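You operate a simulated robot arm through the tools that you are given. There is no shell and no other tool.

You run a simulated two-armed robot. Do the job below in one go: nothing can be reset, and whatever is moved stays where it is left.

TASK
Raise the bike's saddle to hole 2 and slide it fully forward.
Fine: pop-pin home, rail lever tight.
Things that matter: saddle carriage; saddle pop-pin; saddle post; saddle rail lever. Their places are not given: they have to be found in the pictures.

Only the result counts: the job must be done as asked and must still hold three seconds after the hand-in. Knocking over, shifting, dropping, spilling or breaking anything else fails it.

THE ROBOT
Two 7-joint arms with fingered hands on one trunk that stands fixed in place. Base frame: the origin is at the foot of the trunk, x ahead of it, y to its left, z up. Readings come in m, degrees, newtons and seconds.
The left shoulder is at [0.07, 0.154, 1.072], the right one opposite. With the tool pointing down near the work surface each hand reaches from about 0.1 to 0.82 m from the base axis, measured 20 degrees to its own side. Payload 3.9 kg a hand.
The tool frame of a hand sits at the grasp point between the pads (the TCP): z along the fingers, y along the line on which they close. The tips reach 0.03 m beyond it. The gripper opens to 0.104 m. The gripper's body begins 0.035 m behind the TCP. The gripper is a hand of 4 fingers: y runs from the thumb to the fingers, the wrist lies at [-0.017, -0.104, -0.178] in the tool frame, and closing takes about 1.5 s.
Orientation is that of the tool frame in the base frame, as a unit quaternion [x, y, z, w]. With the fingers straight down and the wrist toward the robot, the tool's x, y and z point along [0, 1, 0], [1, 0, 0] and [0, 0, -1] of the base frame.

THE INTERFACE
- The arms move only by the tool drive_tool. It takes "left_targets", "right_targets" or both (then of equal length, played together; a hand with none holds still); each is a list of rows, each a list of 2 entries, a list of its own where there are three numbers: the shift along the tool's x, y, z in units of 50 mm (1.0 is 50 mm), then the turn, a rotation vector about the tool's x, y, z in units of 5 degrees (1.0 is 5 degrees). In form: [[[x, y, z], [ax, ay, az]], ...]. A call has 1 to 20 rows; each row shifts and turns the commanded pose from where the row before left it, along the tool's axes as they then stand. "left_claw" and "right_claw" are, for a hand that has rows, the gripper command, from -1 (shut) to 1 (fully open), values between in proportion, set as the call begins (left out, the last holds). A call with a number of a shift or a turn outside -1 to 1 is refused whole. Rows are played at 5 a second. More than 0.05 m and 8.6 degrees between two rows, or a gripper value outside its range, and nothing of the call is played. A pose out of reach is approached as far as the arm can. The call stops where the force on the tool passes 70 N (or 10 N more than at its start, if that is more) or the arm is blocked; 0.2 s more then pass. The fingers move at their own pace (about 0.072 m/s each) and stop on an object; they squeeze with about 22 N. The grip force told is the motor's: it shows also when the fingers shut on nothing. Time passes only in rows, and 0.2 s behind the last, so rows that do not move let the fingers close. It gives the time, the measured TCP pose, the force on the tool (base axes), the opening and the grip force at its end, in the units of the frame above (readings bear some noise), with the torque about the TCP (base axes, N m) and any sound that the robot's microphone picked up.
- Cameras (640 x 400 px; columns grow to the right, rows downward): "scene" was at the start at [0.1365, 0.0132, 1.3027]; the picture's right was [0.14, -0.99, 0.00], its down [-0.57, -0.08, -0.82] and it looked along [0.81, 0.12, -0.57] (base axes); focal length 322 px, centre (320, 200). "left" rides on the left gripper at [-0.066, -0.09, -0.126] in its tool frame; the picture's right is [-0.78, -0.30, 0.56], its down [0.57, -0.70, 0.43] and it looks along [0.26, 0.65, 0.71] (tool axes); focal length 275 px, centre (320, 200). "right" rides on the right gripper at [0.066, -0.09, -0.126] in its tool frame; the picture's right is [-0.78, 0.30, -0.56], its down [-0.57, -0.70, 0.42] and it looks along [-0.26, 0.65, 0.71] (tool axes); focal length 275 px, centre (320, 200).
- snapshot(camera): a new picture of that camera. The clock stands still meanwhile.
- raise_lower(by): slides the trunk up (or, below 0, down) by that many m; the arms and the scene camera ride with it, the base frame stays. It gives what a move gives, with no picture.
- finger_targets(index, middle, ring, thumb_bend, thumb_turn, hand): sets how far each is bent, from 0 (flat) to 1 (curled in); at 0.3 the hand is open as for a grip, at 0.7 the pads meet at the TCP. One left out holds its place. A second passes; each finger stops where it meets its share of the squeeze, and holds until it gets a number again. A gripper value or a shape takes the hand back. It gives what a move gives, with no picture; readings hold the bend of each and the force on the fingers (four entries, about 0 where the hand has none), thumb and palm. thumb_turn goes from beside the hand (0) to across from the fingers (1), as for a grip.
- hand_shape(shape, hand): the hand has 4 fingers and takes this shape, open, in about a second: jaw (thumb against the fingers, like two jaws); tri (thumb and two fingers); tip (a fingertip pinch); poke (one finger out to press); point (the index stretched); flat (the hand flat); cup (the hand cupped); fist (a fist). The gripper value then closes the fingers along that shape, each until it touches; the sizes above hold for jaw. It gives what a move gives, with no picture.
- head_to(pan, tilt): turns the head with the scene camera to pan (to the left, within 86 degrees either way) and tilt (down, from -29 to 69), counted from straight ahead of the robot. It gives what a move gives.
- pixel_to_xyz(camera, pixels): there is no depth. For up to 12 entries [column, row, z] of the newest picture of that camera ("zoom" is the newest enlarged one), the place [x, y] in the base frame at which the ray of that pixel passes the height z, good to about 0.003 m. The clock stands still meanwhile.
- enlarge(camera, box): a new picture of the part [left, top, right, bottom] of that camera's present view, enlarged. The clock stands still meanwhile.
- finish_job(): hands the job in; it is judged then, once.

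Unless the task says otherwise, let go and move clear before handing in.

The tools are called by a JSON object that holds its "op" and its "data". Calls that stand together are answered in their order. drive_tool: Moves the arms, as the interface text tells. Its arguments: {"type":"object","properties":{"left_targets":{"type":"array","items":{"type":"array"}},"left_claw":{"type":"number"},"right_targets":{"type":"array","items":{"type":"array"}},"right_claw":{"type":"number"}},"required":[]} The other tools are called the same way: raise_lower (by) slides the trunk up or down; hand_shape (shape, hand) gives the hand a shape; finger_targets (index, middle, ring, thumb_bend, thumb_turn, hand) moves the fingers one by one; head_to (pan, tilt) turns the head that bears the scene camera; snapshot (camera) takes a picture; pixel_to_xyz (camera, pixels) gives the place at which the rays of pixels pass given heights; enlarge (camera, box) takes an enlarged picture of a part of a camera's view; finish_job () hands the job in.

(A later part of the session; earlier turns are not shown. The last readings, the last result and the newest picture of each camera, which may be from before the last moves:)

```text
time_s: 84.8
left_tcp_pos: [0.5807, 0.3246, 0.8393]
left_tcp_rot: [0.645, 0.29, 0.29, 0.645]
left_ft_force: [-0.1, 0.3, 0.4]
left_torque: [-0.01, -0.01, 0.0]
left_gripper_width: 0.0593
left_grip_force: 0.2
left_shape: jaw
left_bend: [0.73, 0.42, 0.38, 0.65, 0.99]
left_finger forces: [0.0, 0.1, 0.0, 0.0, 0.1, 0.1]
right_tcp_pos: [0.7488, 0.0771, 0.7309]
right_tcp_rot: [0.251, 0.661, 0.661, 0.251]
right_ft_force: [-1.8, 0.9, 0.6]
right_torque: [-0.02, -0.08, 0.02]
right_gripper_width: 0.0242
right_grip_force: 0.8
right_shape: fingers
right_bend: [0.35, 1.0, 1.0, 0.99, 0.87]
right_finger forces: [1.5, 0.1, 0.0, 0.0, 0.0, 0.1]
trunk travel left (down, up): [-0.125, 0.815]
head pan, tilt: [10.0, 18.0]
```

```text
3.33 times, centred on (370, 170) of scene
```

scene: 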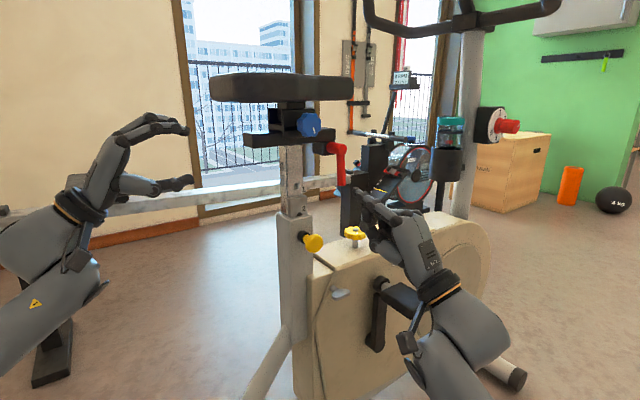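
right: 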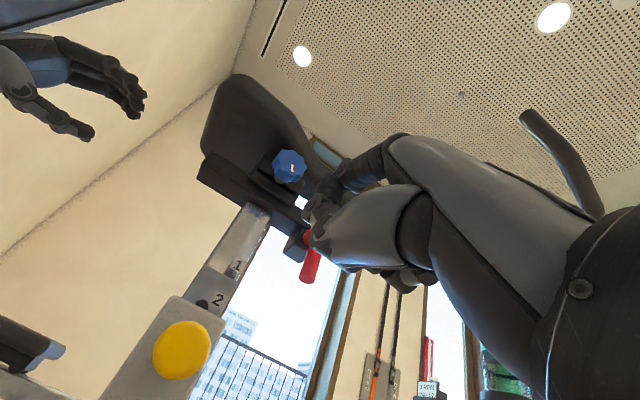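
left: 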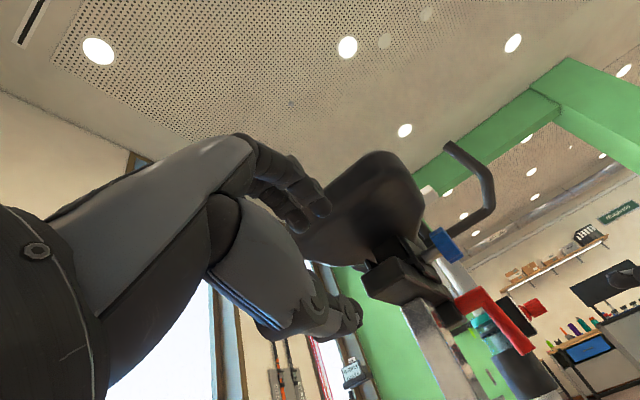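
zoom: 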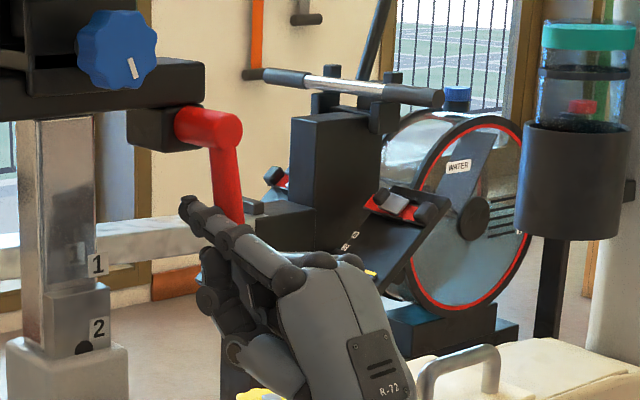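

Contact is light (about 2 N) and the handle seems to be starting to turn forward. I'll keep pushing along its arc.

{"op": "drive_tool", "data": {"right_targets": [[[-0.1, 0.01, 0], [0, 0, 0]], [[-0.1, 0.02, 0], [0, 0, 0]], [[-0.1, 0.03, 0], [0, 0, 0]]]}}

{"op": "enlarge", "data": {"camera": "scene", "box": [290, 110, 450, 230]}}

```text
time_s: 85.5
left_tcp_pos: [0.581, 0.3248, 0.8413]
left_tcp_rot: [0.646, 0.289, 0.289, 0.645]
left_ft_force: [-0.7, 0.1, -1.4]
left_torque: [-0.02, 0.01, 0.02]
left_gripper_width: 0.0595
left_grip_force: 0.1
left_shape: jaw
left_bend: [0.73, 0.42, 0.38, 0.65, 0.99]
left_finger forces: [0.1, 0.0, 0.0, 0.0, 0.0, 0.0]
right_tcp_pos: [0.7607, 0.0685, 0.7331]
right_tcp_rot: [0.252, 0.662, 0.659, 0.253]
right_ft_force: [-1.1, 0.7, -1.9]
right_torque: [-0.05, -0.04, 0.03]
right_gripper_width: 0.0239
right_grip_force: 0.5
right_shape: fingers
right_bend: [0.35, 1.0, 1.0, 0.99, 0.87]
right_finger forces: [1.8, 0.1, 0.1, 0.0, 0.0, 0.0]
trunk travel left (down, up): [-0.125, 0.815]
head pan, tilt: [10.0, 18.0]
```

```text
3.33 times, centred on (370, 170) of scene
```

zoom: 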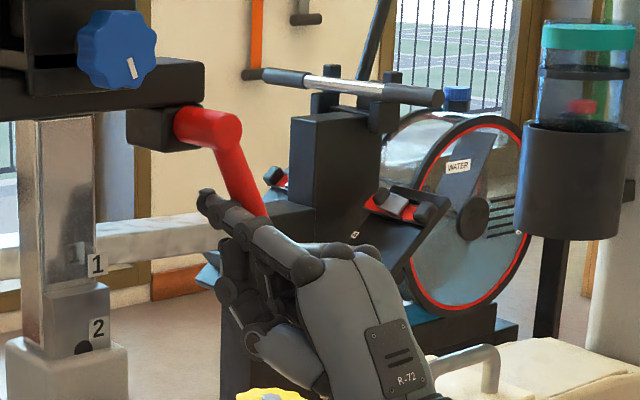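

The lever turns easily forward (about 24° now) with only 2 N. I'll continue following its arc.

{"op": "drive_tool", "data": {"right_targets": [[[-0.12, 0.02, 0], [0, 0, 0]], [[-0.12, 0.03, 0], [0, 0, 0]], [[-0.12, 0.04, 0], [0, 0, 0]], [[-0.12, 0.05, 0], [0, 0, 0]], [[-0.12, 0.06, 0], [0, 0, 0]], [[-0.12, 0.07, 0], [0, 0, 0]]]}}

{"op": "enlarge", "data": {"camera": "scene", "box": [290, 110, 450, 230]}}

```text
time_s: 87.0
left_tcp_pos: [0.5811, 0.3248, 0.8405]
left_tcp_rot: [0.646, 0.291, 0.29, 0.644]
left_ft_force: [1.0, 0.0, -0.3]
left_torque: [0.0, 0.0, 0.0]
left_gripper_width: 0.0595
left_grip_force: 0.0
left_shape: jaw
left_bend: [0.73, 0.42, 0.38, 0.65, 0.99]
left_finger forces: [0.0, 0.0, 0.1, 0.0, 0.0, 0.0]
right_tcp_pos: [0.7875, 0.0428, 0.7469]
right_tcp_rot: [0.253, 0.661, 0.66, 0.252]
right_ft_force: [-0.4, -0.1, -0.5]
right_torque: [-0.05, 0.02, -0.02]
right_gripper_width: 0.0239
right_grip_force: 1.3
right_shape: fingers
right_bend: [0.35, 1.0, 1.0, 0.99, 0.87]
right_finger forces: [1.7, 0.0, 0.0, 0.0, 0.1, 0.0]
trunk travel left (down, up): [-0.125, 0.815]
head pan, tilt: [10.0, 18.0]
```

```text
3.33 times, centred on (370, 170) of scene
```

zoom: 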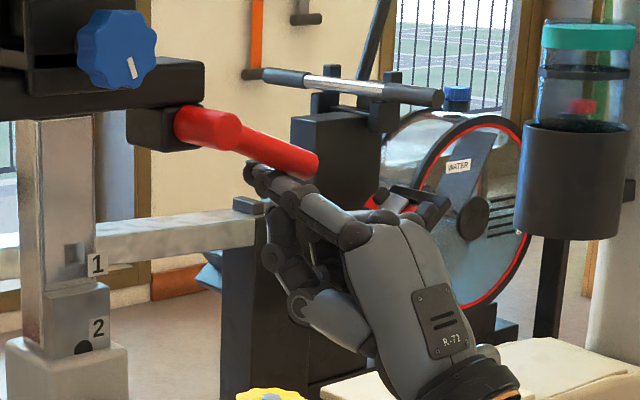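

The lever is at about 60–65°. I'll take it on to about 90°.

{"op": "drive_tool", "data": {"right_targets": [[[-0.08, 0.09, 0], [0, 0, 0]], [[-0.08, 0.1, 0], [0, 0, 0]], [[-0.07, 0.12, 0], [0, 0, 0]], [[-0.05, 0.13, 0], [0, 0, 0]], [[-0.03, 0.13, 0], [0, 0, 0]]]}}

{"op": "enlarge", "data": {"camera": "scene", "box": [290, 80, 450, 230]}}

```text
time_s: 88.2
left_tcp_pos: [0.583, 0.3237, 0.8387]
left_tcp_rot: [0.646, 0.29, 0.288, 0.645]
left_ft_force: [0.1, -0.3, 0.1]
left_torque: [-0.01, -0.01, -0.02]
left_gripper_width: 0.0595
left_grip_force: 0.1
left_shape: jaw
left_bend: [0.73, 0.42, 0.38, 0.65, 0.99]
left_finger forces: [0.1, 0.0, 0.0, 0.0, 0.0, 0.0]
right_tcp_pos: [0.8014, 0.0339, 0.7713]
right_tcp_rot: [0.254, 0.662, 0.658, 0.252]
right_ft_force: [-2.7, 1.6, -12.5]
right_torque: [-0.14, -0.22, 0.02]
right_gripper_width: 0.0215
right_grip_force: 8.0
right_shape: fingers
right_bend: [0.41, 1.0, 1.0, 0.97, 0.87]
right_finger forces: [16.5, 0.0, 0.1, 0.0, 0.1, 0.1]
trunk travel left (down, up): [-0.125, 0.815]
head pan, tilt: [10.0, 18.0]
```

```text
2.67 times, centred on (370, 155) of scene
```

zoom: 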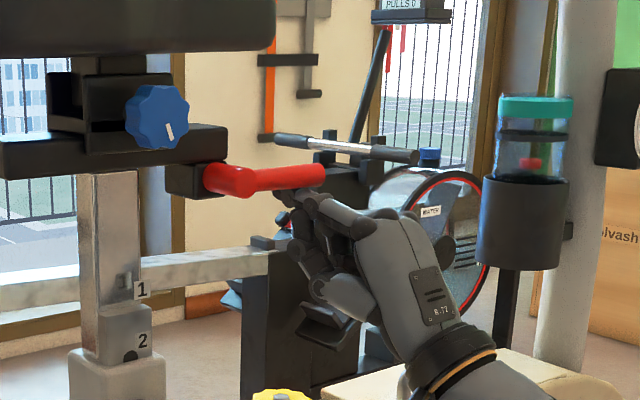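

The lever is now horizontal forward and meets a firm stop (about 16 N on the index), so it should be fully loosened. I'll withdraw the right finger and locate the saddle's rear for the left-hand push.

{"op": "drive_tool", "data": {"right_targets": [[[0, -0.3, 0], [0, 0, 0]], [[0, -0.5, 0], [0, 0, 0]], [[0, 0, -0.8], [0, 0, 0]], [[0, 0, -0.8], [0, 0, 0]], [[0, 0, -0.4], [0, 0, 0]]]}}

{"op": "snapshot", "data": {"camera": "scene"}}

{"op": "pixel_to_xyz", "data": {"camera": "scene", "pixels": [[212, 98, 0.93], [212, 98, 0.96], [250, 104, 0.93], [250, 104, 0.95], [250, 75, 0.98], [250, 75, 1.0], [352, 85, 0.95], [352, 98, 0.93], [330, 100, 0.94]]}}

{"op": "snapshot", "data": {"camera": "left"}}

```text
time_s: 89.3
left_tcp_pos: [0.5815, 0.3243, 0.8398]
left_tcp_rot: [0.646, 0.29, 0.289, 0.644]
left_ft_force: [-1.3, -0.6, -0.4]
left_torque: [-0.02, 0.0, -0.04]
left_gripper_width: 0.0596
left_grip_force: 0.0
left_shape: jaw
left_bend: [0.73, 0.42, 0.38, 0.65, 0.99]
left_finger forces: [0.1, 0.0, 0.0, 0.0, 0.0, 0.1]
right_tcp_pos: [0.7326, -0.0417, 0.7367]
right_tcp_rot: [0.25, 0.661, 0.661, 0.251]
right_ft_force: [0.5, 0.8, -0.8]
right_torque: [0.02, 0.0, 0.0]
right_gripper_width: 0.0241
right_grip_force: 0.1
right_shape: fingers
right_bend: [0.35, 1.0, 1.0, 0.99, 0.87]
right_finger forces: [0.1, 0.1, 0.0, 0.0, 0.0, 0.0]
trunk travel left (down, up): [-0.125, 0.815]
head pan, tilt: [10.0, 18.0]
```

```text
taken
```

scene: 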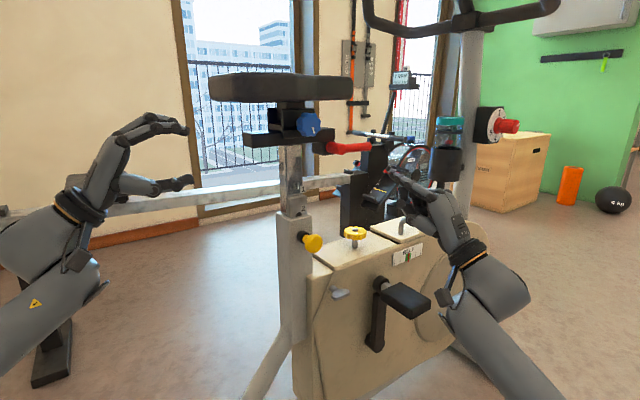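

```text
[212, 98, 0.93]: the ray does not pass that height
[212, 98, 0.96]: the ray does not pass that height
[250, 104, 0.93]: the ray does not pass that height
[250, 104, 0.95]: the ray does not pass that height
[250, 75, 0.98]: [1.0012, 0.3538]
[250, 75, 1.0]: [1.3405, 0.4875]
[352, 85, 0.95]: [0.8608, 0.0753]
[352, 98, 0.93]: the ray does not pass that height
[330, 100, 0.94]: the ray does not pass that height
```

```text
taken
```

left: 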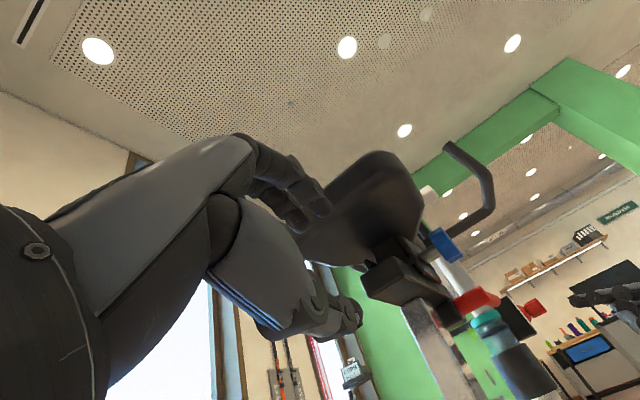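

The saddle body spans about z 0.925–0.97 with its rear edge about 9 cm ahead of the left hand, and the lever stays horizontal. I'll make a left fist and raise it to the saddle's rear face height.

{"op": "hand_shape", "data": {"hand": "left", "shape": "fist"}}

{"op": "drive_tool", "data": {"left_targets": [[[0, 0.7, 0], [0, 0, 0]], [[0, 0.7, 0], [0, 0, 0]], [[0, 0.7, 0], [0, 0, 0]], [[0, 0, 0.5], [0, 0, 0]]]}}

{"op": "snapshot", "data": {"camera": "scene"}}

{"op": "snapshot", "data": {"camera": "left"}}

```text
time_s: 90.2
left_tcp_pos: [0.5812, 0.3245, 0.8401]
left_tcp_rot: [0.647, 0.291, 0.289, 0.643]
left_ft_force: [-0.2, 0.4, 0.0]
left_torque: [0.0, -0.01, 0.01]
left_gripper_width: 0.0002
left_grip_force: 0.0
left_shape: fist
left_bend: [1.0, 1.0, 1.0, 0.84, 0.84]
left_finger forces: [0.0, 0.0, 0.0, 0.0, 0.0, 0.0]
right_tcp_pos: [0.7332, -0.0413, 0.7361]
right_tcp_rot: [0.252, 0.661, 0.66, 0.252]
right_ft_force: [-0.5, -0.3, 0.9]
right_torque: [0.02, -0.02, 0.01]
right_gripper_width: 0.0242
right_grip_force: 0.1
right_shape: fingers
right_bend: [0.35, 1.0, 1.0, 0.99, 0.87]
right_finger forces: [0.0, 0.0, 0.1, 0.1, 0.0, 0.0]
trunk travel left (down, up): [-0.125, 0.815]
head pan, tilt: [10.0, 18.0]
```

```text
time_s: 91.2
left_tcp_pos: [0.6024, 0.3085, 0.9471]
left_tcp_rot: [0.645, 0.291, 0.289, 0.644]
left_ft_force: [-0.1, -0.4, -0.5]
left_torque: [0.01, 0.05, 0.0]
left_gripper_width: 0.0
left_grip_force: 0.0
left_shape: fist
left_bend: [1.0, 1.0, 1.0, 0.84, 0.84]
left_finger forces: [0.1, 0.0, 0.1, 0.0, 0.0, 0.0]
right_tcp_pos: [0.7337, -0.0407, 0.7346]
right_tcp_rot: [0.252, 0.661, 0.661, 0.252]
right_ft_force: [-0.5, -0.3, 0.8]
right_torque: [0.02, 0.0, 0.0]
right_gripper_width: 0.0239
right_grip_force: 0.0
right_shape: fingers
right_bend: [0.35, 1.0, 1.0, 0.99, 0.87]
right_finger forces: [0.0, 0.0, 0.0, 0.0, 0.0, 0.1]
trunk travel left (down, up): [-0.125, 0.815]
head pan, tilt: [10.0, 18.0]
```

```text
taken
```

scene: 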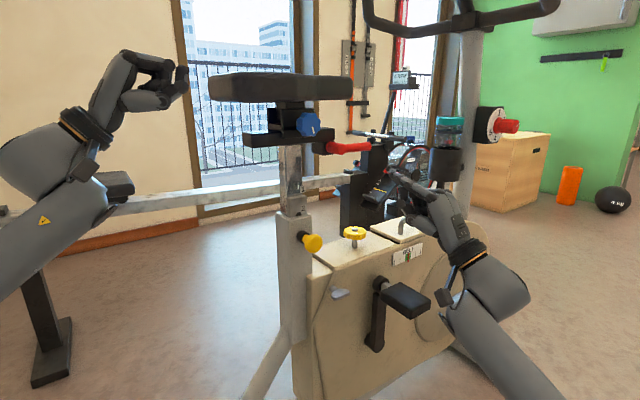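

```text
taken
```

left: 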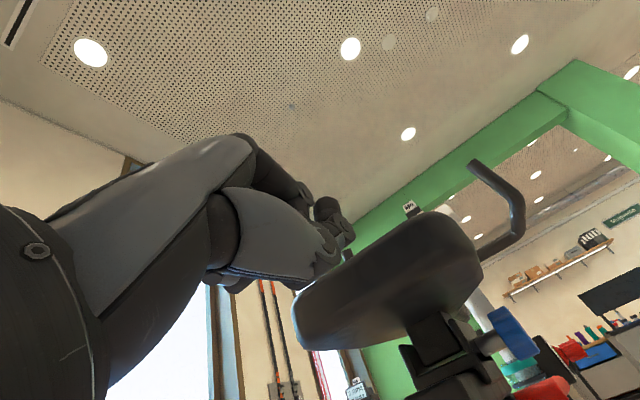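

The fist is behind the saddle at the right height. I'll advance slowly until contact.

{"op": "drive_tool", "data": {"left_targets": [[[0, 0, 0.2], [0, 0, 0]], [[0, 0, 0.2], [0, 0, 0]], [[0, 0, 0.2], [0, 0, 0]]]}}

{"op": "drive_tool", "data": {"left_targets": [[[0, 0, 0.15], [0, 0, 0]], [[0, 0, 0.15], [0, 0, 0]]]}}

{"op": "snapshot", "data": {"camera": "left"}}

{"op": "enlarge", "data": {"camera": "scene", "box": [130, 30, 370, 180]}}

```text
time_s: 92.0
left_tcp_pos: [0.6246, 0.2882, 0.9456]
left_tcp_rot: [0.645, 0.29, 0.29, 0.644]
left_ft_force: [0.4, -0.6, -0.3]
left_torque: [-0.03, 0.0, -0.06]
left_gripper_width: 0.0
left_grip_force: 0.1
left_shape: fist
left_bend: [1.0, 1.0, 1.0, 0.84, 0.84]
left_finger forces: [0.0, 0.0, 0.0, 0.0, 0.1, 0.0]
right_tcp_pos: [0.734, -0.0418, 0.7358]
right_tcp_rot: [0.252, 0.66, 0.661, 0.252]
right_ft_force: [-0.7, -0.2, -0.5]
right_torque: [0.03, -0.05, 0.0]
right_gripper_width: 0.0242
right_grip_force: 0.1
right_shape: fingers
right_bend: [0.35, 1.0, 1.0, 0.99, 0.87]
right_finger forces: [0.0, 0.0, 0.1, 0.0, 0.0, 0.1]
trunk travel left (down, up): [-0.125, 0.815]
head pan, tilt: [10.0, 18.0]
```

```text
time_s: 92.7
left_tcp_pos: [0.6355, 0.2781, 0.9449]
left_tcp_rot: [0.646, 0.291, 0.289, 0.644]
left_ft_force: [0.1, -0.5, -0.2]
left_torque: [-0.02, -0.02, 0.03]
left_gripper_width: 0.0
left_grip_force: 0.0
left_shape: fist
left_bend: [1.0, 1.0, 1.0, 0.84, 0.84]
left_finger forces: [0.0, 0.0, 0.0, 0.0, 0.0, 0.1]
right_tcp_pos: [0.734, -0.042, 0.7341]
right_tcp_rot: [0.252, 0.661, 0.66, 0.252]
right_ft_force: [0.3, -0.2, -0.3]
right_torque: [-0.02, 0.0, 0.0]
right_gripper_width: 0.0241
right_grip_force: 0.1
right_shape: fingers
right_bend: [0.35, 1.0, 1.0, 0.99, 0.87]
right_finger forces: [0.1, 0.0, 0.0, 0.1, 0.0, 0.1]
trunk travel left (down, up): [-0.125, 0.815]
head pan, tilt: [10.0, 18.0]
```

```text
taken
```

left: 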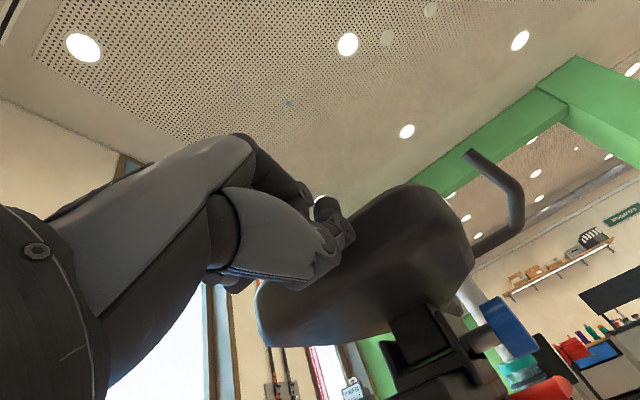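

```text
2.67 times, centred on (250, 105) of scene
```

zoom: 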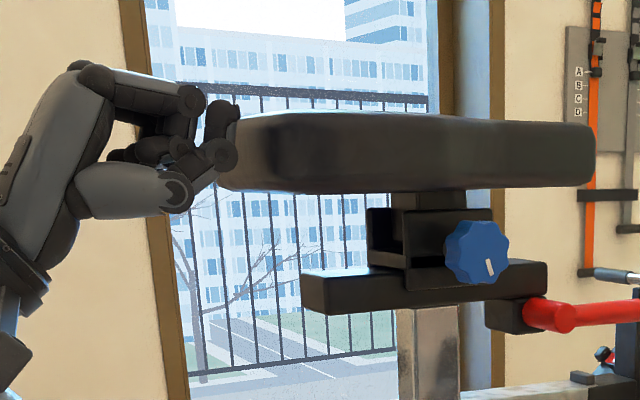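

The fist's thumb is right at the saddle's rear edge. I'll lower it 1 cm for a better contact and keep pushing forward along the rail.

{"op": "drive_tool", "data": {"left_targets": [[[0, -0.2, 0], [0, 0, 0]], [[0, 0, 0.1], [0, 0, 0]], [[0, 0, 0.1], [0, 0, 0]]]}}

{"op": "drive_tool", "data": {"left_targets": [[[0, 0, 0.1], [0, 0, 0]], [[0, 0, 0.1], [0, 0, 0]]]}}

{"op": "enlarge", "data": {"camera": "scene", "box": [130, 30, 370, 180]}}

```text
time_s: 93.5
left_tcp_pos: [0.6417, 0.2749, 0.935]
left_tcp_rot: [0.645, 0.291, 0.29, 0.644]
left_ft_force: [-5.1, 4.1, -1.4]
left_torque: [-0.01, -0.05, -0.11]
left_gripper_width: 0.0001
left_grip_force: 0.0
left_shape: fist
left_bend: [1.0, 1.0, 1.0, 0.86, 0.84]
left_finger forces: [0.1, 0.1, 0.1, 0.0, 6.0, 0.0]
right_tcp_pos: [0.7316, -0.0403, 0.7355]
right_tcp_rot: [0.251, 0.661, 0.661, 0.252]
right_ft_force: [-1.0, 0.0, 1.4]
right_torque: [-0.01, 0.01, 0.03]
right_gripper_width: 0.0241
right_grip_force: 0.1
right_shape: fingers
right_bend: [0.35, 1.0, 1.0, 0.99, 0.87]
right_finger forces: [0.0, 0.0, 0.1, 0.0, 0.0, 0.1]
trunk travel left (down, up): [-0.125, 0.815]
head pan, tilt: [10.0, 18.0]
```

```text
time_s: 94.0
left_tcp_pos: [0.6503, 0.2658, 0.9365]
left_tcp_rot: [0.645, 0.29, 0.29, 0.645]
left_ft_force: [-1.1, 2.5, 0.6]
left_torque: [-0.01, -0.01, -0.06]
left_gripper_width: 0.0
left_grip_force: 0.1
left_shape: fist
left_bend: [1.0, 1.0, 1.0, 0.86, 0.84]
left_finger forces: [0.1, 0.0, 0.1, 0.0, 3.0, 0.0]
right_tcp_pos: [0.7342, -0.0416, 0.735]
right_tcp_rot: [0.253, 0.661, 0.66, 0.254]
right_ft_force: [0.4, 0.9, 0.9]
right_torque: [0.0, -0.02, 0.02]
right_gripper_width: 0.024
right_grip_force: 0.0
right_shape: fingers
right_bend: [0.35, 1.0, 1.0, 0.99, 0.87]
right_finger forces: [0.0, 0.1, 0.0, 0.0, 0.0, 0.0]
trunk travel left (down, up): [-0.125, 0.815]
head pan, tilt: [10.0, 18.0]
```

```text
2.67 times, centred on (250, 105) of scene
```

zoom: 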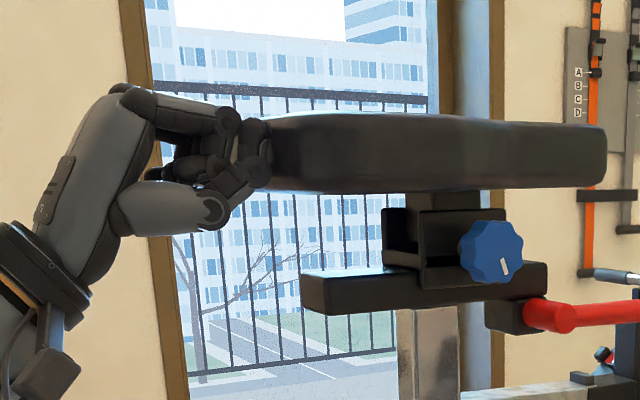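

The carriage is sliding forward freely (blue knob moved from 478 to 490 in the zoom, about 3–6 N). I'll continue pushing until it reaches the stop.

{"op": "drive_tool", "data": {"left_targets": [[[0, 0, 0.15], [0, 0, 0]], [[0, 0, 0.15], [0, 0, 0]], [[0, 0, 0.15], [0, 0, 0]]]}}

{"op": "enlarge", "data": {"camera": "scene", "box": [180, 30, 420, 180]}}

```text
time_s: 94.8
left_tcp_pos: [0.6688, 0.2509, 0.9347]
left_tcp_rot: [0.645, 0.291, 0.29, 0.644]
left_ft_force: [-2.3, 0.3, 0.6]
left_torque: [-0.04, 0.0, -0.05]
left_gripper_width: 0.0
left_grip_force: 0.1
left_shape: fist
left_bend: [1.0, 1.0, 1.0, 0.86, 0.84]
left_finger forces: [0.1, 0.0, 0.0, 0.0, 2.3, 0.0]
right_tcp_pos: [0.7329, -0.0421, 0.7355]
right_tcp_rot: [0.253, 0.66, 0.661, 0.253]
right_ft_force: [-0.7, 0.4, -0.9]
right_torque: [-0.01, 0.0, 0.0]
right_gripper_width: 0.0243
right_grip_force: 0.1
right_shape: fingers
right_bend: [0.35, 1.0, 1.0, 0.99, 0.87]
right_finger forces: [0.1, 0.1, 0.1, 0.0, 0.0, 0.0]
trunk travel left (down, up): [-0.125, 0.815]
head pan, tilt: [10.0, 18.0]
```

```text
2.67 times, centred on (300, 105) of scene
```

zoom: 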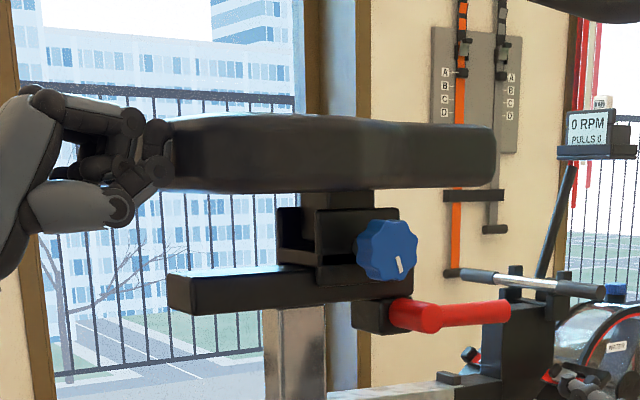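

The carriage front is nearly at the rail's front end. I'll continue in small steps to feel the stop.

{"op": "drive_tool", "data": {"left_targets": [[[0, 0, 0.1], [0, 0, 0]], [[0, 0, 0.1], [0, 0, 0]]]}}

{"op": "drive_tool", "data": {"left_targets": [[[0, 0, 0.1], [0, 0, 0]], [[0, 0, 0.1], [0, 0, 0]]]}}

{"op": "enlarge", "data": {"camera": "scene", "box": [180, 30, 420, 180]}}

```text
time_s: 95.5
left_tcp_pos: [0.6743, 0.2467, 0.9357]
left_tcp_rot: [0.645, 0.291, 0.29, 0.645]
left_ft_force: [-10.1, 6.7, -4.1]
left_torque: [-0.03, -0.21, -0.24]
left_gripper_width: 0.0
left_grip_force: 0.1
left_shape: fist
left_bend: [1.0, 1.0, 1.0, 0.87, 0.84]
left_finger forces: [0.0, 0.0, 0.0, 0.0, 12.0, 0.0]
right_tcp_pos: [0.7338, -0.0407, 0.737]
right_tcp_rot: [0.251, 0.661, 0.66, 0.252]
right_ft_force: [1.5, -0.7, 0.4]
right_torque: [-0.02, 0.01, 0.0]
right_gripper_width: 0.0239
right_grip_force: 0.1
right_shape: fingers
right_bend: [0.35, 1.0, 1.0, 0.99, 0.87]
right_finger forces: [0.0, 0.0, 0.1, 0.1, 0.0, 0.0]
trunk travel left (down, up): [-0.125, 0.815]
head pan, tilt: [10.0, 18.0]
```

```text
time_s: 96.0
left_tcp_pos: [0.6779, 0.2454, 0.9394]
left_tcp_rot: [0.641, 0.29, 0.293, 0.647]
left_ft_force: [-25.8, 27.0, -0.6]
left_torque: [0.09, 0.09, -0.79]
left_gripper_width: 0.0
left_grip_force: 0.1
left_shape: fist
left_bend: [1.0, 1.0, 1.0, 0.92, 0.83]
left_finger forces: [0.0, 0.0, 0.1, 0.0, 49.7, 0.1]
right_tcp_pos: [0.73, -0.0377, 0.7384]
right_tcp_rot: [0.25, 0.662, 0.659, 0.254]
right_ft_force: [0.3, -0.5, 0.2]
right_torque: [-0.01, -0.04, -0.01]
right_gripper_width: 0.024
right_grip_force: 0.0
right_shape: fingers
right_bend: [0.35, 1.0, 1.0, 0.99, 0.87]
right_finger forces: [0.0, 0.1, 0.0, 0.0, 0.0, 0.0]
trunk travel left (down, up): [-0.125, 0.815]
head pan, tilt: [10.0, 18.0]
```

```text
2.67 times, centred on (300, 105) of scene
```

zoom: 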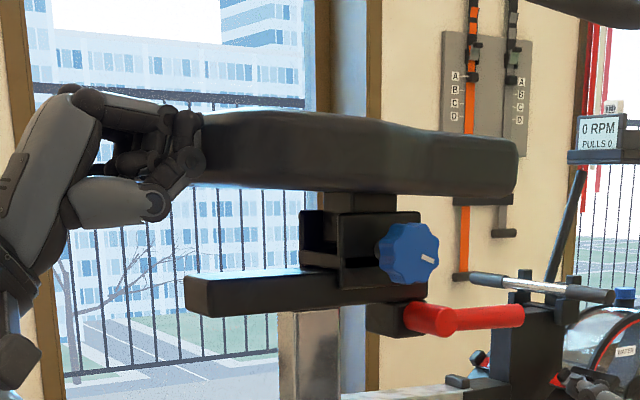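

The force jumped to 37 N with no more travel, so the carriage is at its forward stop. I'll relax the push and look again, since the view shifted slightly under load.

{"op": "drive_tool", "data": {"left_targets": [[[0, 0, -0.1], [0, 0, 0]], [[0, 0, -0.1], [0, 0, 0]]]}}

{"op": "enlarge", "data": {"camera": "scene", "box": [180, 30, 420, 180]}}

```text
time_s: 96.7
left_tcp_pos: [0.6736, 0.2418, 0.9351]
left_tcp_rot: [0.646, 0.289, 0.289, 0.645]
left_ft_force: [-7.1, 7.5, 3.5]
left_torque: [-0.05, 0.01, -0.15]
left_gripper_width: 0.0001
left_grip_force: 0.0
left_shape: fist
left_bend: [1.0, 1.0, 1.0, 0.88, 0.83]
left_finger forces: [0.0, 0.1, 0.1, 0.0, 4.1, 0.0]
right_tcp_pos: [0.7318, -0.0428, 0.7367]
right_tcp_rot: [0.252, 0.661, 0.66, 0.253]
right_ft_force: [0.3, 0.0, -0.1]
right_torque: [-0.02, 0.0, 0.0]
right_gripper_width: 0.024
right_grip_force: 0.0
right_shape: fingers
right_bend: [0.35, 1.0, 1.0, 0.99, 0.87]
right_finger forces: [0.0, 0.1, 0.1, 0.0, 0.1, 0.0]
trunk travel left (down, up): [-0.125, 0.815]
head pan, tilt: [10.0, 18.0]
```

```text
2.67 times, centred on (300, 105) of scene
```

zoom: 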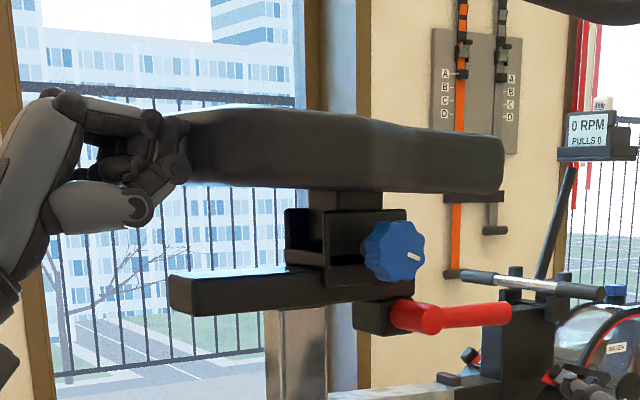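

With the load off, the saddle looks slightly nose-down and the blue knob's white mark has turned compared with before, so I need to check that. I'll zoom in closely from the scene and right cameras.

{"op": "enlarge", "data": {"camera": "scene", "box": [240, 90, 380, 180]}}

{"op": "snapshot", "data": {"camera": "right"}}

{"op": "snapshot", "data": {"camera": "left"}}

```text
4.44 times, centred on (310, 135) of scene
```

zoom: 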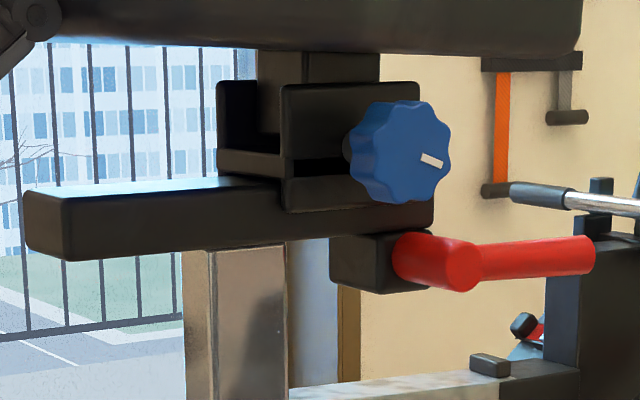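

```text
taken
```

right: 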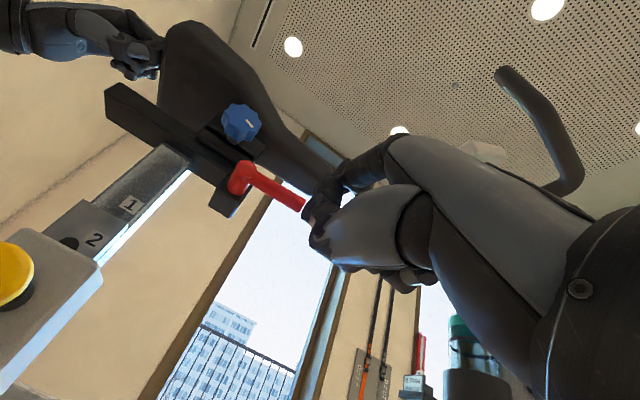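

```text
taken
```

left: 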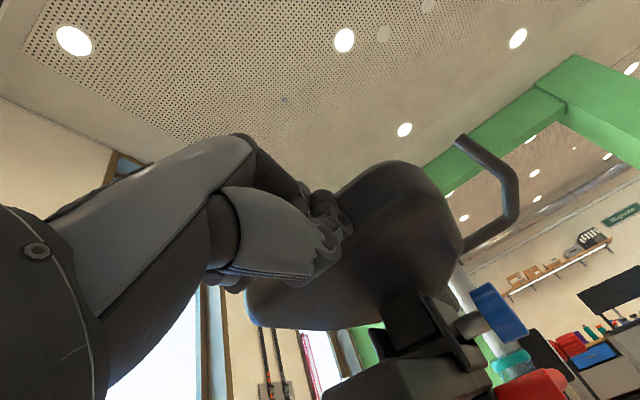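

{"op": "enlarge", "data": {"camera": "right", "box": [90, 10, 330, 220]}}

{"op": "enlarge", "data": {"camera": "left", "box": [320, 150, 600, 400]}}

{"op": "enlarge", "data": {"camera": "scene", "box": [180, 50, 380, 180]}}

```text
1.90 times, centred on (210, 115) of right
```

zoom: 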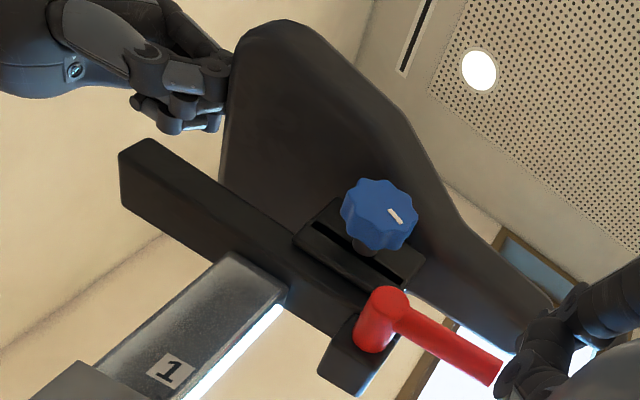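

```text
1.60 times, centred on (460, 275) of left
```

zoom: 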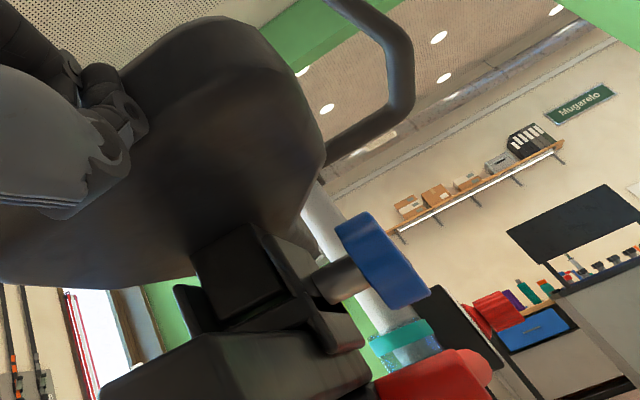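

```text
3.08 times, centred on (280, 115) of scene
```

zoom: 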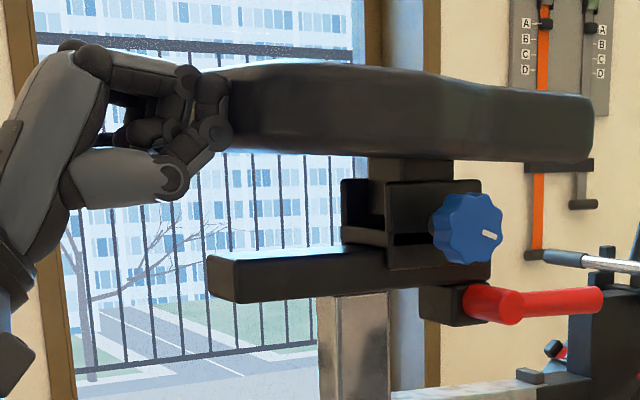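

The saddle is pitched about 2° nose-down and the left fist still presses on it with about 10 N. I'll back the fist fully away and see whether it returns.

{"op": "drive_tool", "data": {"left_targets": [[[0, 0, -0.3], [0, 0, 0]], [[0, 0, -0.5], [0, 0, 0]], [[0, 0, 0], [0, 0, 0]]]}}

{"op": "enlarge", "data": {"camera": "scene", "box": [180, 50, 380, 180]}}

```text
time_s: 97.5
left_tcp_pos: [0.6446, 0.2693, 0.9358]
left_tcp_rot: [0.646, 0.291, 0.29, 0.644]
left_ft_force: [-0.4, 0.3, -0.3]
left_torque: [0.01, 0.01, 0.0]
left_gripper_width: 0.0002
left_grip_force: 0.0
left_shape: fist
left_bend: [1.0, 1.0, 1.0, 0.85, 0.84]
left_finger forces: [0.0, 0.1, 0.0, 0.0, 0.0, 0.0]
right_tcp_pos: [0.7336, -0.0421, 0.7344]
right_tcp_rot: [0.252, 0.661, 0.66, 0.253]
right_ft_force: [-0.3, -0.5, 0.3]
right_torque: [-0.02, 0.01, 0.0]
right_gripper_width: 0.024
right_grip_force: 0.0
right_shape: fingers
right_bend: [0.35, 1.0, 1.0, 0.99, 0.87]
right_finger forces: [0.0, 0.0, 0.0, 0.0, 0.1, 0.0]
trunk travel left (down, up): [-0.125, 0.815]
head pan, tilt: [10.0, 18.0]
```

```text
3.08 times, centred on (280, 115) of scene
```

zoom: 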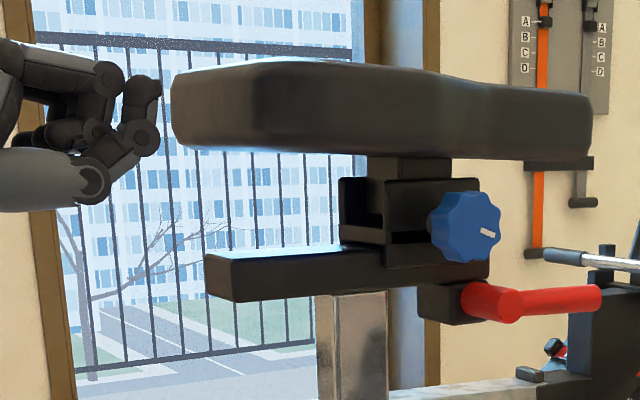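

{"op": "enlarge", "data": {"camera": "scene", "box": [270, 90, 360, 150]}}

{"op": "enlarge", "data": {"camera": "right", "box": [170, 60, 290, 220]}}

```text
6.67 times, centred on (315, 120) of scene
```

zoom: 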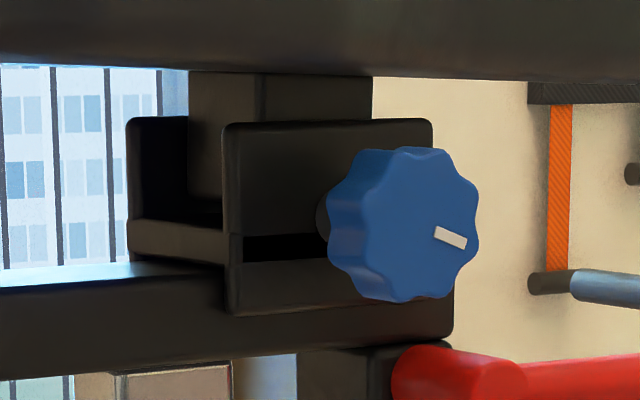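

```text
2.50 times, centred on (230, 140) of right
```

zoom: 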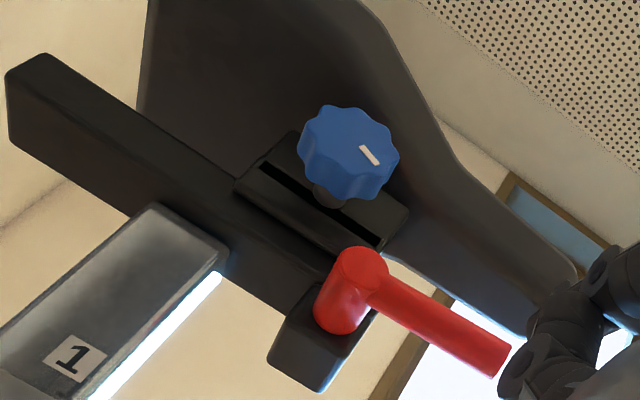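

The saddle itself stays about 2° nose-down, with the blue tilt knob turned along with it: my high push at the end stop slipped the tilt. I'll correct it by pressing the saddle's rear down from above with the left fist, watching the blue knob's mark.

{"op": "drive_tool", "data": {"left_targets": [[[0, 0.7, -0.2], [0, 0, 0]], [[0, 0.9, 0], [0, 0, 0]], [[0, 0.9, 0], [0, 0, 0]], [[-0.15, 0, 0.8], [0, 0, 0]], [[-0.15, 0, 0.8], [0, 0, 0]], [[0, 0, 0.6], [0, 0, 0]]]}}

{"op": "snapshot", "data": {"camera": "scene"}}

{"op": "snapshot", "data": {"camera": "left"}}

```text
time_s: 98.8
left_tcp_pos: [0.7094, 0.1944, 1.0607]
left_tcp_rot: [0.646, 0.291, 0.29, 0.644]
left_ft_force: [-0.6, 0.3, 0.0]
left_torque: [-0.01, -0.01, 0.0]
left_gripper_width: 0.0001
left_grip_force: 0.0
left_shape: fist
left_bend: [1.0, 1.0, 1.0, 0.85, 0.84]
left_finger forces: [0.1, 0.0, 0.1, 0.1, 0.0, 0.0]
right_tcp_pos: [0.7346, -0.041, 0.7352]
right_tcp_rot: [0.253, 0.66, 0.66, 0.253]
right_ft_force: [1.0, -0.2, 0.1]
right_torque: [-0.02, 0.03, 0.02]
right_gripper_width: 0.0239
right_grip_force: 0.0
right_shape: fingers
right_bend: [0.35, 1.0, 1.0, 0.99, 0.87]
right_finger forces: [0.0, 0.1, 0.0, 0.0, 0.0, 0.0]
trunk travel left (down, up): [-0.125, 0.815]
head pan, tilt: [10.0, 18.0]
```

```text
taken
```

scene: 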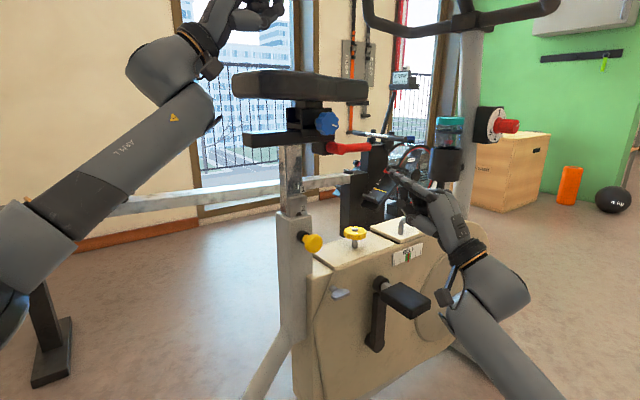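

```text
taken
```

left: 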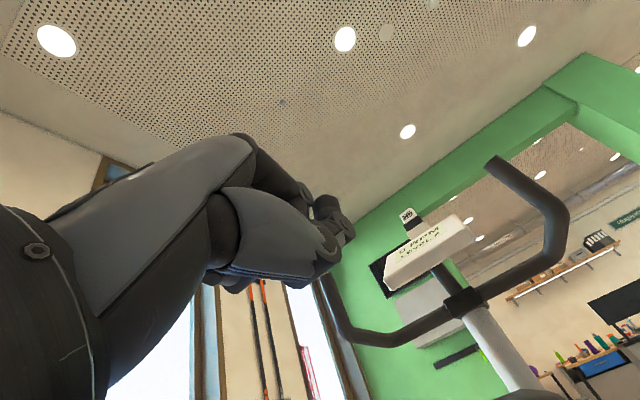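

The fist is above the saddle's rear. I'll descend in small steps until contact.

{"op": "drive_tool", "data": {"left_targets": [[[0, -0.15, 0], [0, 0, 0]], [[0, -0.15, 0], [0, 0, 0]], [[0, -0.1, 0], [0, 0, 0]]]}}

{"op": "drive_tool", "data": {"left_targets": [[[0, -0.08, 0], [0, 0, 0]], [[0, -0.08, 0], [0, 0, 0]]]}}

{"op": "enlarge", "data": {"camera": "scene", "box": [180, 0, 420, 150]}}

```text
time_s: 99.7
left_tcp_pos: [0.7097, 0.1937, 1.0402]
left_tcp_rot: [0.646, 0.291, 0.289, 0.644]
left_ft_force: [0.1, 0.3, 0.1]
left_torque: [-0.01, 0.0, 0.0]
left_gripper_width: 0.0
left_grip_force: 0.1
left_shape: fist
left_bend: [1.0, 1.0, 1.0, 0.85, 0.84]
left_finger forces: [0.0, 0.0, 0.0, 0.1, 0.0, 0.0]
right_tcp_pos: [0.7331, -0.0412, 0.7356]
right_tcp_rot: [0.253, 0.66, 0.661, 0.253]
right_ft_force: [0.6, -0.5, 0.0]
right_torque: [0.0, 0.01, 0.03]
right_gripper_width: 0.0239
right_grip_force: 0.1
right_shape: fingers
right_bend: [0.35, 1.0, 1.0, 0.99, 0.87]
right_finger forces: [0.0, 0.0, 0.1, 0.1, 0.0, 0.0]
trunk travel left (down, up): [-0.125, 0.815]
head pan, tilt: [10.0, 18.0]
```

```text
time_s: 100.2
left_tcp_pos: [0.7101, 0.1955, 1.0321]
left_tcp_rot: [0.646, 0.291, 0.29, 0.643]
left_ft_force: [-0.1, -0.6, 1.1]
left_torque: [0.01, 0.02, -0.02]
left_gripper_width: 0.0
left_grip_force: 0.0
left_shape: fist
left_bend: [1.0, 1.0, 1.0, 0.85, 0.84]
left_finger forces: [0.0, 0.0, 0.1, 0.1, 0.0, 0.1]
right_tcp_pos: [0.733, -0.0427, 0.7355]
right_tcp_rot: [0.253, 0.66, 0.661, 0.253]
right_ft_force: [-0.3, 0.2, -0.6]
right_torque: [0.01, -0.02, 0.0]
right_gripper_width: 0.0242
right_grip_force: 0.0
right_shape: fingers
right_bend: [0.35, 1.0, 1.0, 0.99, 0.87]
right_finger forces: [0.1, 0.0, 0.1, 0.0, 0.0, 0.0]
trunk travel left (down, up): [-0.125, 0.815]
head pan, tilt: [10.0, 18.0]
```

```text
2.67 times, centred on (300, 75) of scene
```

zoom: 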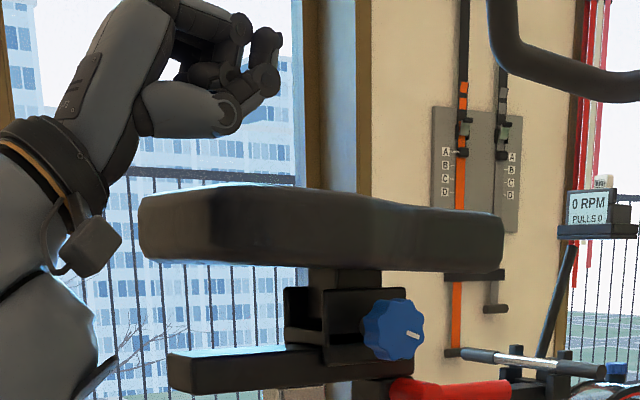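

About 3 cm remain between the thumb and the saddle top. I'll continue down to contact.

{"op": "drive_tool", "data": {"left_targets": [[[0, -0.15, 0], [0, 0, 0]], [[0, -0.15, 0], [0, 0, 0]]]}}

{"op": "drive_tool", "data": {"left_targets": [[[0, -0.1, 0], [0, 0, 0]], [[0, -0.1, 0], [0, 0, 0]]]}}

{"op": "drive_tool", "data": {"left_targets": [[[0, -0.06, 0], [0, 0, 0]], [[0, 0, 0], [0, 0, 0]]]}}

{"op": "enlarge", "data": {"camera": "scene", "box": [180, 0, 420, 150]}}

```text
time_s: 100.8
left_tcp_pos: [0.7096, 0.194, 1.0156]
left_tcp_rot: [0.645, 0.291, 0.29, 0.644]
left_ft_force: [0.7, -0.4, -0.1]
left_torque: [0.01, 0.01, 0.01]
left_gripper_width: 0.0002
left_grip_force: 0.1
left_shape: fist
left_bend: [1.0, 1.0, 1.0, 0.85, 0.84]
left_finger forces: [0.0, 0.0, 0.0, 0.1, 0.0, 0.0]
right_tcp_pos: [0.7336, -0.0407, 0.7351]
right_tcp_rot: [0.252, 0.661, 0.66, 0.252]
right_ft_force: [-0.4, -0.3, -0.4]
right_torque: [0.01, -0.01, -0.02]
right_gripper_width: 0.0241
right_grip_force: 0.0
right_shape: fingers
right_bend: [0.35, 1.0, 1.0, 0.99, 0.87]
right_finger forces: [0.0, 0.0, 0.1, 0.0, 0.0, 0.1]
trunk travel left (down, up): [-0.125, 0.815]
head pan, tilt: [10.0, 18.0]
```

```text
time_s: 101.5
left_tcp_pos: [0.7094, 0.1938, 1.0064]
left_tcp_rot: [0.646, 0.291, 0.29, 0.644]
left_ft_force: [0.7, 0.7, 3.7]
left_torque: [0.06, 0.09, -0.02]
left_gripper_width: 0.0
left_grip_force: 0.0
left_shape: fist
left_bend: [1.0, 1.0, 1.0, 0.85, 0.84]
left_finger forces: [0.1, 0.0, 0.0, 0.1, 2.8, 0.1]
right_tcp_pos: [0.7342, -0.041, 0.7363]
right_tcp_rot: [0.252, 0.661, 0.661, 0.252]
right_ft_force: [0.2, -0.7, 0.6]
right_torque: [-0.05, 0.01, 0.01]
right_gripper_width: 0.0241
right_grip_force: 0.0
right_shape: fingers
right_bend: [0.35, 1.0, 1.0, 0.99, 0.87]
right_finger forces: [0.0, 0.0, 0.0, 0.0, 0.1, 0.1]
trunk travel left (down, up): [-0.125, 0.815]
head pan, tilt: [10.0, 18.0]
```

```text
time_s: 102.0
left_tcp_pos: [0.7077, 0.1946, 1.0048]
left_tcp_rot: [0.645, 0.29, 0.291, 0.645]
left_ft_force: [0.2, 1.6, 11.6]
left_torque: [0.32, 0.44, -0.1]
left_gripper_width: 0.0
left_grip_force: 0.2
left_shape: fist
left_bend: [1.0, 1.0, 1.0, 0.84, 0.84]
left_finger forces: [0.0, 0.0, 0.1, 0.0, 10.8, 0.0]
right_tcp_pos: [0.7318, -0.0419, 0.7363]
right_tcp_rot: [0.252, 0.66, 0.661, 0.253]
right_ft_force: [0.1, -0.9, 0.9]
right_torque: [0.0, 0.03, -0.02]
right_gripper_width: 0.0242
right_grip_force: 0.0
right_shape: fingers
right_bend: [0.35, 1.0, 1.0, 0.99, 0.87]
right_finger forces: [0.0, 0.1, 0.0, 0.0, 0.1, 0.0]
trunk travel left (down, up): [-0.125, 0.815]
head pan, tilt: [10.0, 18.0]
```

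```text
2.67 times, centred on (300, 75) of scene
```

zoom: 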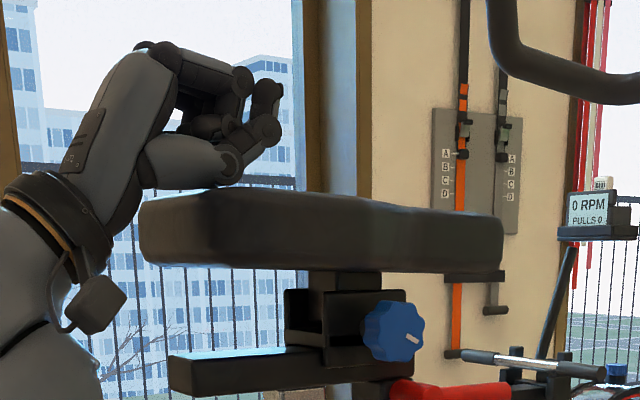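

Contact at 11.6 N on the saddle's rear. I'll increase gently and watch the knob's mark and saddle tilt.

{"op": "drive_tool", "data": {"left_targets": [[[0, -0.05, 0], [0, 0, 0]], [[0, 0, 0], [0, 0, 0]]]}}

{"op": "enlarge", "data": {"camera": "scene", "box": [180, 50, 380, 180]}}

{"op": "drive_tool", "data": {"left_targets": [[[0, -0.05, 0], [0, 0, 0]], [[0, 0, 0], [0, 0, 0]]]}}

{"op": "enlarge", "data": {"camera": "scene", "box": [180, 50, 380, 180]}}

```text
time_s: 102.7
left_tcp_pos: [0.7081, 0.1957, 1.0037]
left_tcp_rot: [0.644, 0.291, 0.291, 0.644]
left_ft_force: [-2.9, 4.2, 12.7]
left_torque: [0.49, 0.72, -0.19]
left_gripper_width: 0.0003
left_grip_force: 0.2
left_shape: fist
left_bend: [1.0, 1.0, 1.0, 0.84, 0.84]
left_finger forces: [0.1, 0.1, 0.0, 0.0, 13.0, 0.1]
right_tcp_pos: [0.7319, -0.0409, 0.7377]
right_tcp_rot: [0.251, 0.661, 0.661, 0.252]
right_ft_force: [0.4, -0.2, -0.1]
right_torque: [-0.02, -0.01, 0.02]
right_gripper_width: 0.0237
right_grip_force: 0.1
right_shape: fingers
right_bend: [0.35, 1.0, 1.0, 0.99, 0.87]
right_finger forces: [0.1, 0.1, 0.1, 0.0, 0.1, 0.0]
trunk travel left (down, up): [-0.125, 0.815]
head pan, tilt: [10.0, 18.0]
```

```text
3.08 times, centred on (280, 115) of scene
```

zoom: 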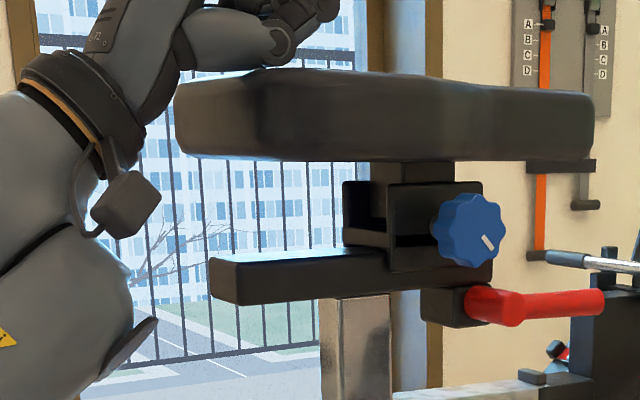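

```text
time_s: 103.2
left_tcp_pos: [0.7075, 0.1929, 1.0002]
left_tcp_rot: [0.645, 0.29, 0.29, 0.644]
left_ft_force: [-3.1, 2.6, 11.9]
left_torque: [0.44, 0.71, -0.04]
left_gripper_width: 0.0001
left_grip_force: 0.0
left_shape: fist
left_bend: [1.0, 1.0, 1.0, 0.84, 0.84]
left_finger forces: [0.1, 0.1, 0.0, 0.0, 12.0, 0.1]
right_tcp_pos: [0.7318, -0.0411, 0.7376]
right_tcp_rot: [0.251, 0.66, 0.661, 0.254]
right_ft_force: [0.6, 0.0, -0.1]
right_torque: [0.02, -0.02, 0.0]
right_gripper_width: 0.0238
right_grip_force: 0.1
right_shape: fingers
right_bend: [0.35, 1.0, 1.0, 0.99, 0.87]
right_finger forces: [0.1, 0.1, 0.1, 0.1, 0.1, 0.1]
trunk travel left (down, up): [-0.125, 0.815]
head pan, tilt: [10.0, 18.0]
```

```text
3.08 times, centred on (280, 115) of scene
```

zoom: 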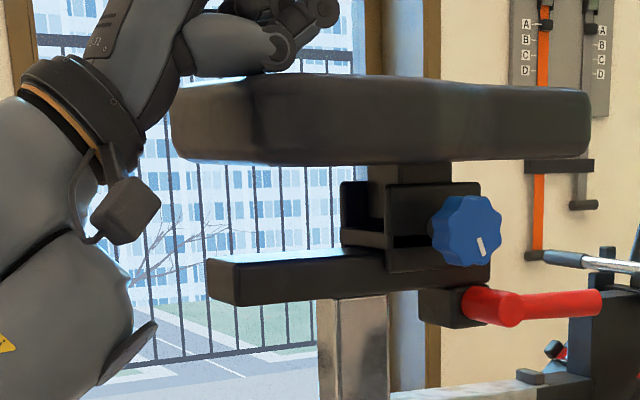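

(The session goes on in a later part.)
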